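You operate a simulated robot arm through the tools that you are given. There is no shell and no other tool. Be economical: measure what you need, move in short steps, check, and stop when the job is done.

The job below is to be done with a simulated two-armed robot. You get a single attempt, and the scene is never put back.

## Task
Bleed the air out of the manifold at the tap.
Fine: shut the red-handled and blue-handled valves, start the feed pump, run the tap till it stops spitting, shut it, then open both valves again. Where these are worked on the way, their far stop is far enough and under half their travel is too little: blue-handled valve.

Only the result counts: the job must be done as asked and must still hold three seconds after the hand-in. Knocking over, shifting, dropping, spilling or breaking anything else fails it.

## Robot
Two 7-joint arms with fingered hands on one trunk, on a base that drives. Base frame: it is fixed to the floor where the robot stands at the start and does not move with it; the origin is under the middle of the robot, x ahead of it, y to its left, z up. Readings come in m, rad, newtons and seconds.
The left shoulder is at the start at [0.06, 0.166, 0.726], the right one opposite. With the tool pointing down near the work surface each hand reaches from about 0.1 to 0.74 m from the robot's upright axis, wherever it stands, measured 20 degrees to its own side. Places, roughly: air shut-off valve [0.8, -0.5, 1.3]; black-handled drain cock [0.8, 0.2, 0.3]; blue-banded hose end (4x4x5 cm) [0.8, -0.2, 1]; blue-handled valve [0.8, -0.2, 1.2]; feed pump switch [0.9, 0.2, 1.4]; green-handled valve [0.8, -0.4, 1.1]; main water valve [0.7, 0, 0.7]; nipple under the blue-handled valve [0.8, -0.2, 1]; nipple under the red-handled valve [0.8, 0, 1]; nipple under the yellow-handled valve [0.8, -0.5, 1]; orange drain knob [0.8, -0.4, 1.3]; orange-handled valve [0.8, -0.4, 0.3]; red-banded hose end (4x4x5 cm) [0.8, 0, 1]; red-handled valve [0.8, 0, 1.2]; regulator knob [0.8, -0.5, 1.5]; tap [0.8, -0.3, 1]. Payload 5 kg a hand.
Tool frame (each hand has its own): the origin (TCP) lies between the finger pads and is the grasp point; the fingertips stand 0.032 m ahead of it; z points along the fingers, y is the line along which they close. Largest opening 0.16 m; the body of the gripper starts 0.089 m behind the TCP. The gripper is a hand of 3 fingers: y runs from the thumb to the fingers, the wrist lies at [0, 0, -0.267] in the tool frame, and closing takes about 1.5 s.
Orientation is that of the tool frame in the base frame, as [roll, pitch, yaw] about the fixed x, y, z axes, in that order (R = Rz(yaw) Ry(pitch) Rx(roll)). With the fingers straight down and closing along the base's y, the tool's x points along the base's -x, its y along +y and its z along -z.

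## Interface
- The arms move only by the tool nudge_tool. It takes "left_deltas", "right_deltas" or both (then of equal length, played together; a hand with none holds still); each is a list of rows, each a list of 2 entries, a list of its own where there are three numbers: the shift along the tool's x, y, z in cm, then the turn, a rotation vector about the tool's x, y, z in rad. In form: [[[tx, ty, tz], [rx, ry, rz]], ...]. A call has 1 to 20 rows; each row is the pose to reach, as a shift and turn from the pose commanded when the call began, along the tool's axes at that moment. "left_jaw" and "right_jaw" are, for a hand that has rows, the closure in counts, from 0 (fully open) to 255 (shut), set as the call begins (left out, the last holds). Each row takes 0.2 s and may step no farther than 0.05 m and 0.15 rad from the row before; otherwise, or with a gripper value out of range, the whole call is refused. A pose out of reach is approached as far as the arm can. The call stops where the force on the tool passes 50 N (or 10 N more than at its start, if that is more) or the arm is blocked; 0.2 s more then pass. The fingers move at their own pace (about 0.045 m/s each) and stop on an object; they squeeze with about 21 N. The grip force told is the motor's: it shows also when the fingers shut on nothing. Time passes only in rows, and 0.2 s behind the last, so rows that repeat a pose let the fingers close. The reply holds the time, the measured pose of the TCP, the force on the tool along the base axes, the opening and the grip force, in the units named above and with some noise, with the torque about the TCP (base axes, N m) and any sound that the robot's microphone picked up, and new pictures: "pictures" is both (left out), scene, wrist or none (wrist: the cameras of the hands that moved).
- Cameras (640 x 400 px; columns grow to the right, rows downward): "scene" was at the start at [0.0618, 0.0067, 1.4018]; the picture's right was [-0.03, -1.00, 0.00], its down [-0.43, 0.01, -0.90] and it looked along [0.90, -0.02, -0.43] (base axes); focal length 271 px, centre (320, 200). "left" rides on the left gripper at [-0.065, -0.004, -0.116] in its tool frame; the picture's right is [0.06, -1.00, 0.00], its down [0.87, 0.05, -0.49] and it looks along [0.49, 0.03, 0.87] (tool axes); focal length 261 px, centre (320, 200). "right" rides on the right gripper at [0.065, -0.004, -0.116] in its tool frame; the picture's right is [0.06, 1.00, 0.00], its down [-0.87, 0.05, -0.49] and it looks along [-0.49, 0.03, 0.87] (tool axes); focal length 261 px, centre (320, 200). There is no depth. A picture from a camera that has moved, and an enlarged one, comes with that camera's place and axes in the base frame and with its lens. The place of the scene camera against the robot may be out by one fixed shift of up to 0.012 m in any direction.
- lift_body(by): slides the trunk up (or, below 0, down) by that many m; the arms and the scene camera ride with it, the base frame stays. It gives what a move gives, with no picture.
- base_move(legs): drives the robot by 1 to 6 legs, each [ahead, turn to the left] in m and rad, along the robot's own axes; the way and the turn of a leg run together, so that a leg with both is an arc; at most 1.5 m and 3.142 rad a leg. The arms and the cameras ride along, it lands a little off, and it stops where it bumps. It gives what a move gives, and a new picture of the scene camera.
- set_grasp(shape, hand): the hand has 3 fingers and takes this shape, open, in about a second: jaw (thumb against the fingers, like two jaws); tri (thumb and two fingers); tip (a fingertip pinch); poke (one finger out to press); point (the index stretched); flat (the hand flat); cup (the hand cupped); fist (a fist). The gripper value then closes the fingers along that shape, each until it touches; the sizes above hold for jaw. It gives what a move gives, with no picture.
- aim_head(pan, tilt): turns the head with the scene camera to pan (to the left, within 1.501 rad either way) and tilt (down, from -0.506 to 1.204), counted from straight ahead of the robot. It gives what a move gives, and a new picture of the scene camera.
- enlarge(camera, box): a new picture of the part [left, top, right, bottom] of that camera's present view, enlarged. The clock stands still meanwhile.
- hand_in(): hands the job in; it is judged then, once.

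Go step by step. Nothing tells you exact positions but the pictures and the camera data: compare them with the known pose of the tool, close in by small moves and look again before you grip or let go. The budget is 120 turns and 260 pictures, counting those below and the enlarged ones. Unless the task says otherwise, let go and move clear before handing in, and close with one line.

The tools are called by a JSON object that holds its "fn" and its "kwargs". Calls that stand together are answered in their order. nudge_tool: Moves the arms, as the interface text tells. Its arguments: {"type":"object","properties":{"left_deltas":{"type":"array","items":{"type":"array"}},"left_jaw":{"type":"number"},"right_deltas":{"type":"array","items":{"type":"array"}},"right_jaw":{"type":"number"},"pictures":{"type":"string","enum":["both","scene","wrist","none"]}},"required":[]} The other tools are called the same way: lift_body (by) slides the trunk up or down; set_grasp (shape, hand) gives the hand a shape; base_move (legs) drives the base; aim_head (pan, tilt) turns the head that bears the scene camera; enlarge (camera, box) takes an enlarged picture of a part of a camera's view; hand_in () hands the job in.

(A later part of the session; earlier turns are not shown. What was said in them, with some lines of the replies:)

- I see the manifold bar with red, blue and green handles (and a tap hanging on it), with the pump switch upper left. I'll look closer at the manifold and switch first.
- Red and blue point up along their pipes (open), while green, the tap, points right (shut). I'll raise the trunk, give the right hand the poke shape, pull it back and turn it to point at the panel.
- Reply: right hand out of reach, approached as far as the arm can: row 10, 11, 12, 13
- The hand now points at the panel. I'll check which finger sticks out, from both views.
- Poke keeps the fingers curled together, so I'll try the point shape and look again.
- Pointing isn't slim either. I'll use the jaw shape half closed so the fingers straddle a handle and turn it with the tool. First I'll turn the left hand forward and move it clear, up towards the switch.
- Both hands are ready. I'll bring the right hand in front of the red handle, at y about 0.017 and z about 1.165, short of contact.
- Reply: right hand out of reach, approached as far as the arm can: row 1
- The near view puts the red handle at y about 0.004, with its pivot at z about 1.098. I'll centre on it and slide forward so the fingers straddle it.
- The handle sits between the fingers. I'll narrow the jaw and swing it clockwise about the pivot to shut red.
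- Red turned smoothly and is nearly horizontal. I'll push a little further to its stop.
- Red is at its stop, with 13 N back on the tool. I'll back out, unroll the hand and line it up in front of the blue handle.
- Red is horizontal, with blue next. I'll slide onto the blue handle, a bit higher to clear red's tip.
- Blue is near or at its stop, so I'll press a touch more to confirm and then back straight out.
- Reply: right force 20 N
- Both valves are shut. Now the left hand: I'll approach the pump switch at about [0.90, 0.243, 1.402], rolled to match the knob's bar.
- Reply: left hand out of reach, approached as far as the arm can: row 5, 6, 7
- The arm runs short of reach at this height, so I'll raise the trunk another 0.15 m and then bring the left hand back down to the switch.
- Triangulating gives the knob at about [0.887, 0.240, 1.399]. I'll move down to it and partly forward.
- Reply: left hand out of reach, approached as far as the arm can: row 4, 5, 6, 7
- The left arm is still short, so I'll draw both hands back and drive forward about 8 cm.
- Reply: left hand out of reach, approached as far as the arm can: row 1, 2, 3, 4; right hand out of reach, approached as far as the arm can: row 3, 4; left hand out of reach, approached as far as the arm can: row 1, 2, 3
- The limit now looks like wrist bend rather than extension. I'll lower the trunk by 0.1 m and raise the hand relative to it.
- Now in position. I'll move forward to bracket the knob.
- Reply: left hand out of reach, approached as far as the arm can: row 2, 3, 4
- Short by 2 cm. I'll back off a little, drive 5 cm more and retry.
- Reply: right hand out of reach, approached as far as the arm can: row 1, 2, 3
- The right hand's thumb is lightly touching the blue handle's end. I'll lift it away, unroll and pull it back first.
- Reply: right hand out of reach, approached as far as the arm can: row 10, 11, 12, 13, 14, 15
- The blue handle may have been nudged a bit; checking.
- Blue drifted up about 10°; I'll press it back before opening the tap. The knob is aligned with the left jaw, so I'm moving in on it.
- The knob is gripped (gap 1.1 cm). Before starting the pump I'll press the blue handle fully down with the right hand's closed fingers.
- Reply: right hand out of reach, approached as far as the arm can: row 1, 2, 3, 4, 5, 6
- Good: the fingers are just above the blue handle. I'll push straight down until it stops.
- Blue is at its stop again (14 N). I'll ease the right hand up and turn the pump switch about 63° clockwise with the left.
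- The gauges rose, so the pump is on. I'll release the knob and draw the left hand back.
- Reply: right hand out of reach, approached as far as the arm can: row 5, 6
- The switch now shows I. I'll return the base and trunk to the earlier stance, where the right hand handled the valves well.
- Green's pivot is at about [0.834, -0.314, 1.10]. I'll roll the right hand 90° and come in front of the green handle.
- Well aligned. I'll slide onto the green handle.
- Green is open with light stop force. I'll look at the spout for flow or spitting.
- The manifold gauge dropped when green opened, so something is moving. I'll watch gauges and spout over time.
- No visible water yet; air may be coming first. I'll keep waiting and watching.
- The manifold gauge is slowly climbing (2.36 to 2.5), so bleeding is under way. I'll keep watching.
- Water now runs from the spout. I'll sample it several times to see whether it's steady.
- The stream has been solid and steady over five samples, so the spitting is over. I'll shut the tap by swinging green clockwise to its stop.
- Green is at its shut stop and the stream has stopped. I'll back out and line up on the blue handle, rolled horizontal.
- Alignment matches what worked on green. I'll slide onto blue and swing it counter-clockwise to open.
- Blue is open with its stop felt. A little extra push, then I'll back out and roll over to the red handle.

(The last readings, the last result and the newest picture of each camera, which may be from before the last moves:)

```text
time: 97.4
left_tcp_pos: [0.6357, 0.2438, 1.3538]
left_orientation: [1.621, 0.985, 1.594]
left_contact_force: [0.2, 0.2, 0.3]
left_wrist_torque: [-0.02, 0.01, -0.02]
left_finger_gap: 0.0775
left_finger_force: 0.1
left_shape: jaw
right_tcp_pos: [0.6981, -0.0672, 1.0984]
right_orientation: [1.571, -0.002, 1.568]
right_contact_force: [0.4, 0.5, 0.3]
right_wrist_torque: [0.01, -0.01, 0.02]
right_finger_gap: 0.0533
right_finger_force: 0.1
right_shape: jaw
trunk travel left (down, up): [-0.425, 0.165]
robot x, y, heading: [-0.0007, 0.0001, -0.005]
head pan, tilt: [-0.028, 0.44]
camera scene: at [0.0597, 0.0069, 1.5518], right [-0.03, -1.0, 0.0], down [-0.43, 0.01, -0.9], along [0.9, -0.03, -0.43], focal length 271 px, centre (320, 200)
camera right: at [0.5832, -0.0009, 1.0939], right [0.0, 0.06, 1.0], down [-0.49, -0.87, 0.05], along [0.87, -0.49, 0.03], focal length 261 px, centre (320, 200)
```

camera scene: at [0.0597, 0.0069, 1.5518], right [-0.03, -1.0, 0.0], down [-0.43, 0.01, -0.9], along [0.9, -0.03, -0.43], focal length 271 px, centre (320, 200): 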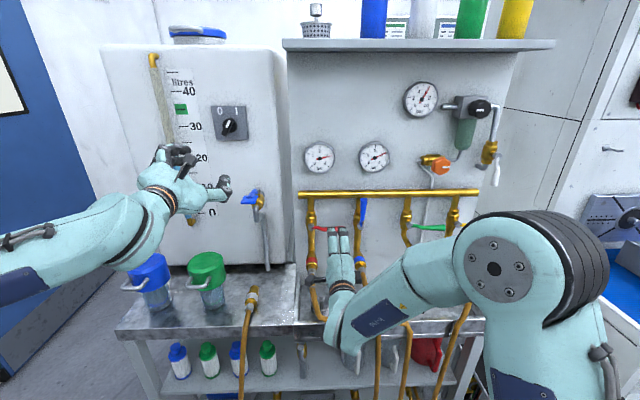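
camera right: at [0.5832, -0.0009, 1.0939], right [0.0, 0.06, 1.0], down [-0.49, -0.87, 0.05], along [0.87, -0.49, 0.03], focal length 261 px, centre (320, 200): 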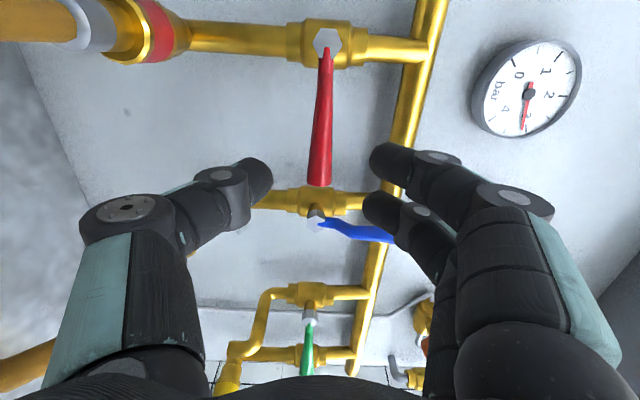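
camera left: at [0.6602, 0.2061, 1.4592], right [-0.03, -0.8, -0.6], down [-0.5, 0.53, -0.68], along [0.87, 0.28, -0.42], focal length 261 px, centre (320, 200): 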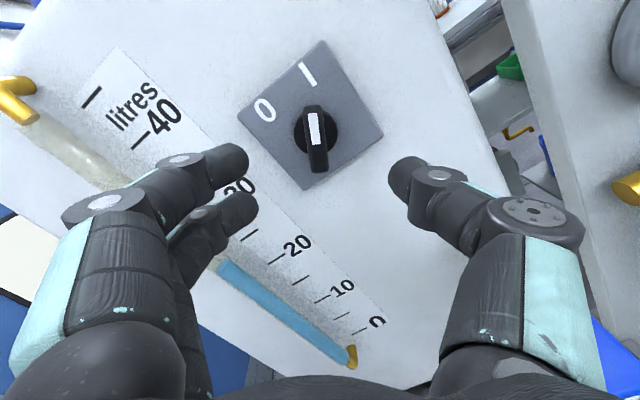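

Red is aligned. Sliding on and opening it.

{"fn": "nudge_tool", "kwargs": {"right_deltas": [[[0, 0, 3], [0, 0, 0]], [[0, 0, 6], [0, 0, 0]], [[0, 0, 8], [0, 0, 0]], [[0, 0, 10], [0, 0, 0]], [[0, 0, 10], [0, 0, 0]]], "pictures": "wrist"}}

{"fn": "nudge_tool", "kwargs": {"right_deltas": [[[0, 0, 0], [0, 0, 0]], [[0, 0, 0], [0, 0, 0]], [[0.063, 0.959, 0], [0, 0, -0.13]], [[0.249, 1.903, 0], [0, 0, -0.26]], [[0.556, 2.814, 0], [0, 0, -0.39]], [[0.979, 3.678, 0], [0, 0, -0.52]], [[1.51, 4.479, 0], [0, 0, -0.65]], [[2.14, 5.205, 0], [0, 0, -0.78]], [[2.858, 5.843, 0], [0, 0, -0.91]], [[3.655, 6.383, 0], [0, 0, -1.04]], [[4.514, 6.816, 0], [0, 0, -1.17]], [[5.422, 7.131, 0], [0, 0, -1.3]], [[6.361, 7.329, 0], [0, 0, -1.43]], [[7.321, 7.4, 0], [0, 0, -1.56]], [[8.06, 7.37, 0], [0, 0, -1.66]], [[8.6, 7.3, 0], [0, 0, -1.71]], [[9.2, 7.3, 0], [0, 0, -1.74]], [[9.8, 7.3, 0], [0, 0, -1.74]]], "right_jaw": 207}}

```text
time: 98.6
left_tcp_pos: [0.6339, 0.2442, 1.3539]
left_orientation: [1.621, 0.987, 1.592]
left_contact_force: [1.4, -0.6, 0.0]
left_wrist_torque: [-0.02, -0.03, 0.01]
left_finger_gap: 0.078
left_finger_force: 0.0
left_shape: jaw
right_tcp_pos: [0.7983, -0.0675, 1.0988]
right_orientation: [1.568, 0.0, 1.566]
right_contact_force: [0.2, 0.4, 0.1]
right_wrist_torque: [-0.01, 0.01, 0.01]
right_finger_gap: 0.0534
right_finger_force: 0.1
right_shape: jaw
trunk travel left (down, up): [-0.425, 0.165]
robot x, y, heading: [-0.003, -0.0025, 0.005]
head pan, tilt: [-0.028, 0.44]
camera right: at [0.6831, 0.0001, 1.0937], right [0.0, 0.06, 1.0], down [-0.49, -0.87, 0.05], along [0.87, -0.49, 0.03], focal length 261 px, centre (320, 200)
```

right: 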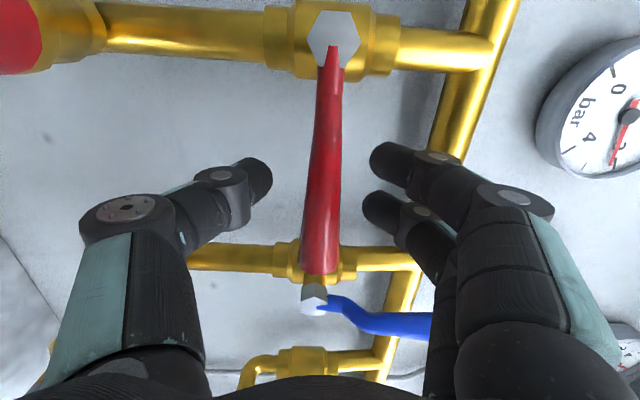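

```text
time: 102.4
left_tcp_pos: [0.635, 0.2406, 1.355]
left_orientation: [1.62, 0.983, 1.59]
left_contact_force: [-0.6, 0.4, 0.1]
left_wrist_torque: [0.01, 0.02, -0.02]
left_finger_gap: 0.0777
left_finger_force: 0.1
left_shape: jaw
right_tcp_pos: [0.8, 0.0262, 1.171]
right_orientation: [-1.585, 1.405, -1.593]
right_contact_force: [-8.2, -17.6, -4.7]
right_wrist_torque: [0.31, -0.05, -0.18]
right_finger_gap: 0.0372
right_finger_force: 0.1
right_shape: jaw
trunk travel left (down, up): [-0.425, 0.165]
robot x, y, heading: [-0.0046, -0.0006, -0.007]
head pan, tilt: [-0.028, 0.44]
camera scene: at [0.0591, 0.0044, 1.5518], right [-0.03, -1.0, 0.0], down [-0.42, 0.02, -0.91], along [0.9, -0.03, -0.43], focal length 271 px, centre (320, 200)
camera right: at [0.6832, 0.0137, 1.1065], right [0.01, 0.97, -0.23], down [-0.49, 0.2, 0.85], along [0.87, 0.1, 0.48], focal length 261 px, centre (320, 200)
```

scene: 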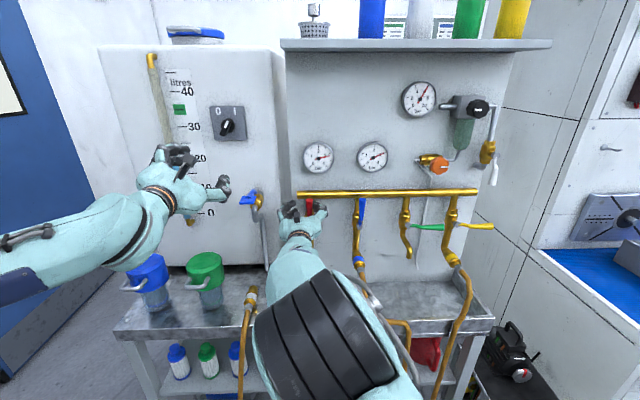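
right: 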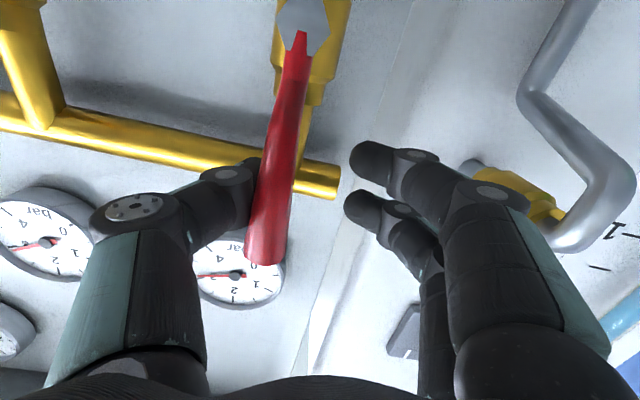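

Red is open against its stop (18 N). I'll relax, back straight out, and check everything.

{"fn": "nudge_tool", "kwargs": {"right_deltas": [[[0, -0.8, 0], [0, 0, 0]], [[0, -1.6, 0], [0, 0, 0]], [[0, -1.6, 0], [0, 0, 0]], [[0, -1.6, -4], [0, 0, 0]], [[0, -1.6, -8], [0, 0, 0]], [[0, -1.6, -12], [0, 0, 0]], [[0, -6, -13], [0, 0, 0]], [[0, -10, -14], [0, 0, 0]], [[0, -14, -15], [0, 0, 0]], [[0, -18, -16], [0, 0, 0]], [[0, -22, -17], [0, 0, 0]], [[0, -26, -17], [0, 0, 0]], [[0, -30, -17], [0, 0, 0]], [[0, -34, -17], [0, 0, 0]]], "right_jaw": 150}}

{"fn": "enlarge", "kwargs": {"camera": "scene", "box": [290, 130, 510, 300]}}

```text
time: 105.4
left_tcp_pos: [0.6352, 0.2438, 1.354]
left_orientation: [1.622, 0.985, 1.593]
left_contact_force: [0.2, 0.1, -0.2]
left_wrist_torque: [-0.01, -0.04, -0.04]
left_finger_gap: 0.0779
left_finger_force: 0.0
left_shape: jaw
right_tcp_pos: [0.626, -0.3049, 1.2295]
right_orientation: [-1.577, 1.402, -1.579]
right_contact_force: [-0.3, 0.7, -0.7]
right_wrist_torque: [0.0, 0.03, 0.03]
right_finger_gap: 0.0657
right_finger_force: 0.1
right_shape: jaw
trunk travel left (down, up): [-0.425, 0.165]
robot x, y, heading: [-0.0056, 0.0018, -0.006]
head pan, tilt: [-0.028, 0.44]
camera scene: at [0.0597, 0.0059, 1.5518], right [-0.03, -1.0, 0.0], down [-0.43, 0.01, -0.9], along [0.9, -0.03, -0.43], focal length 271 px, centre (320, 200)
camera right: at [0.5105, -0.319, 1.1649], right [0.0, 0.97, -0.23], down [-0.49, 0.2, 0.85], along [0.87, 0.11, 0.48], focal length 261 px, centre (320, 200)
```

scene: 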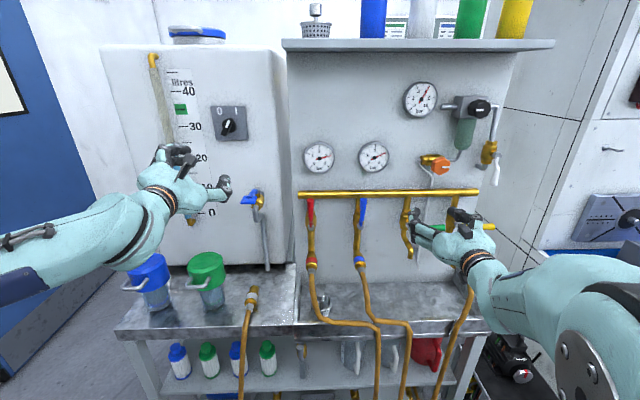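
right: 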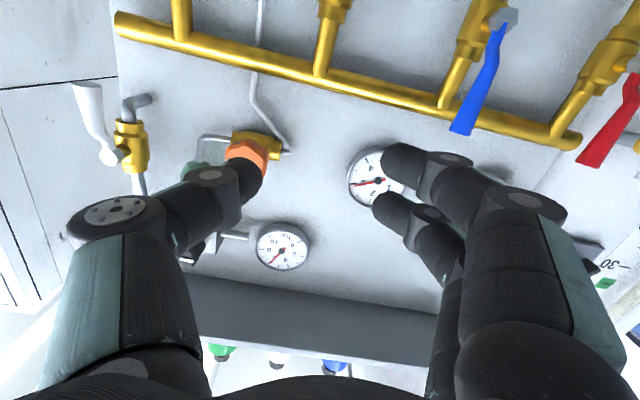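

```text
2.35 times, centred on (400, 215) of scene
camera zoom: at [0.0597, 0.0059, 1.5518], right [-0.03, -1.0, 0.0], down [-0.43, 0.01, -0.9], along [0.9, -0.03, -0.43], focal length 637 px, centre (132, 165)
```

zoom: 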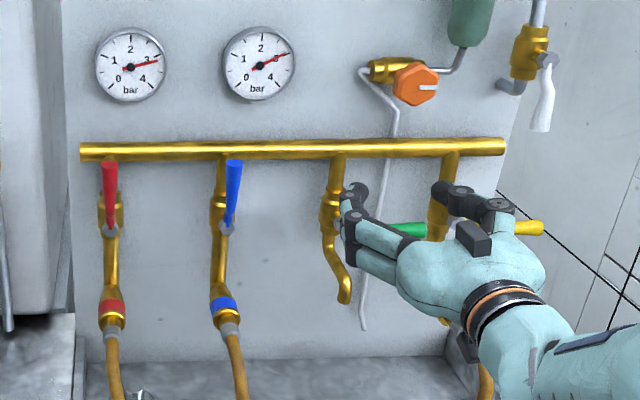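

Red and blue stand fully open, green (the tap) is shut with no drip, the pump is on with both gauges at about 3 bar, and the hands are clear. Handing in.

{"fn": "hand_in", "kwargs": {}}

```text
The job is handed in.
```

The manifold is bled: I ran the tap until the stream was steady, shut it, and reopened the red and blue valves, with the feed pump still running.
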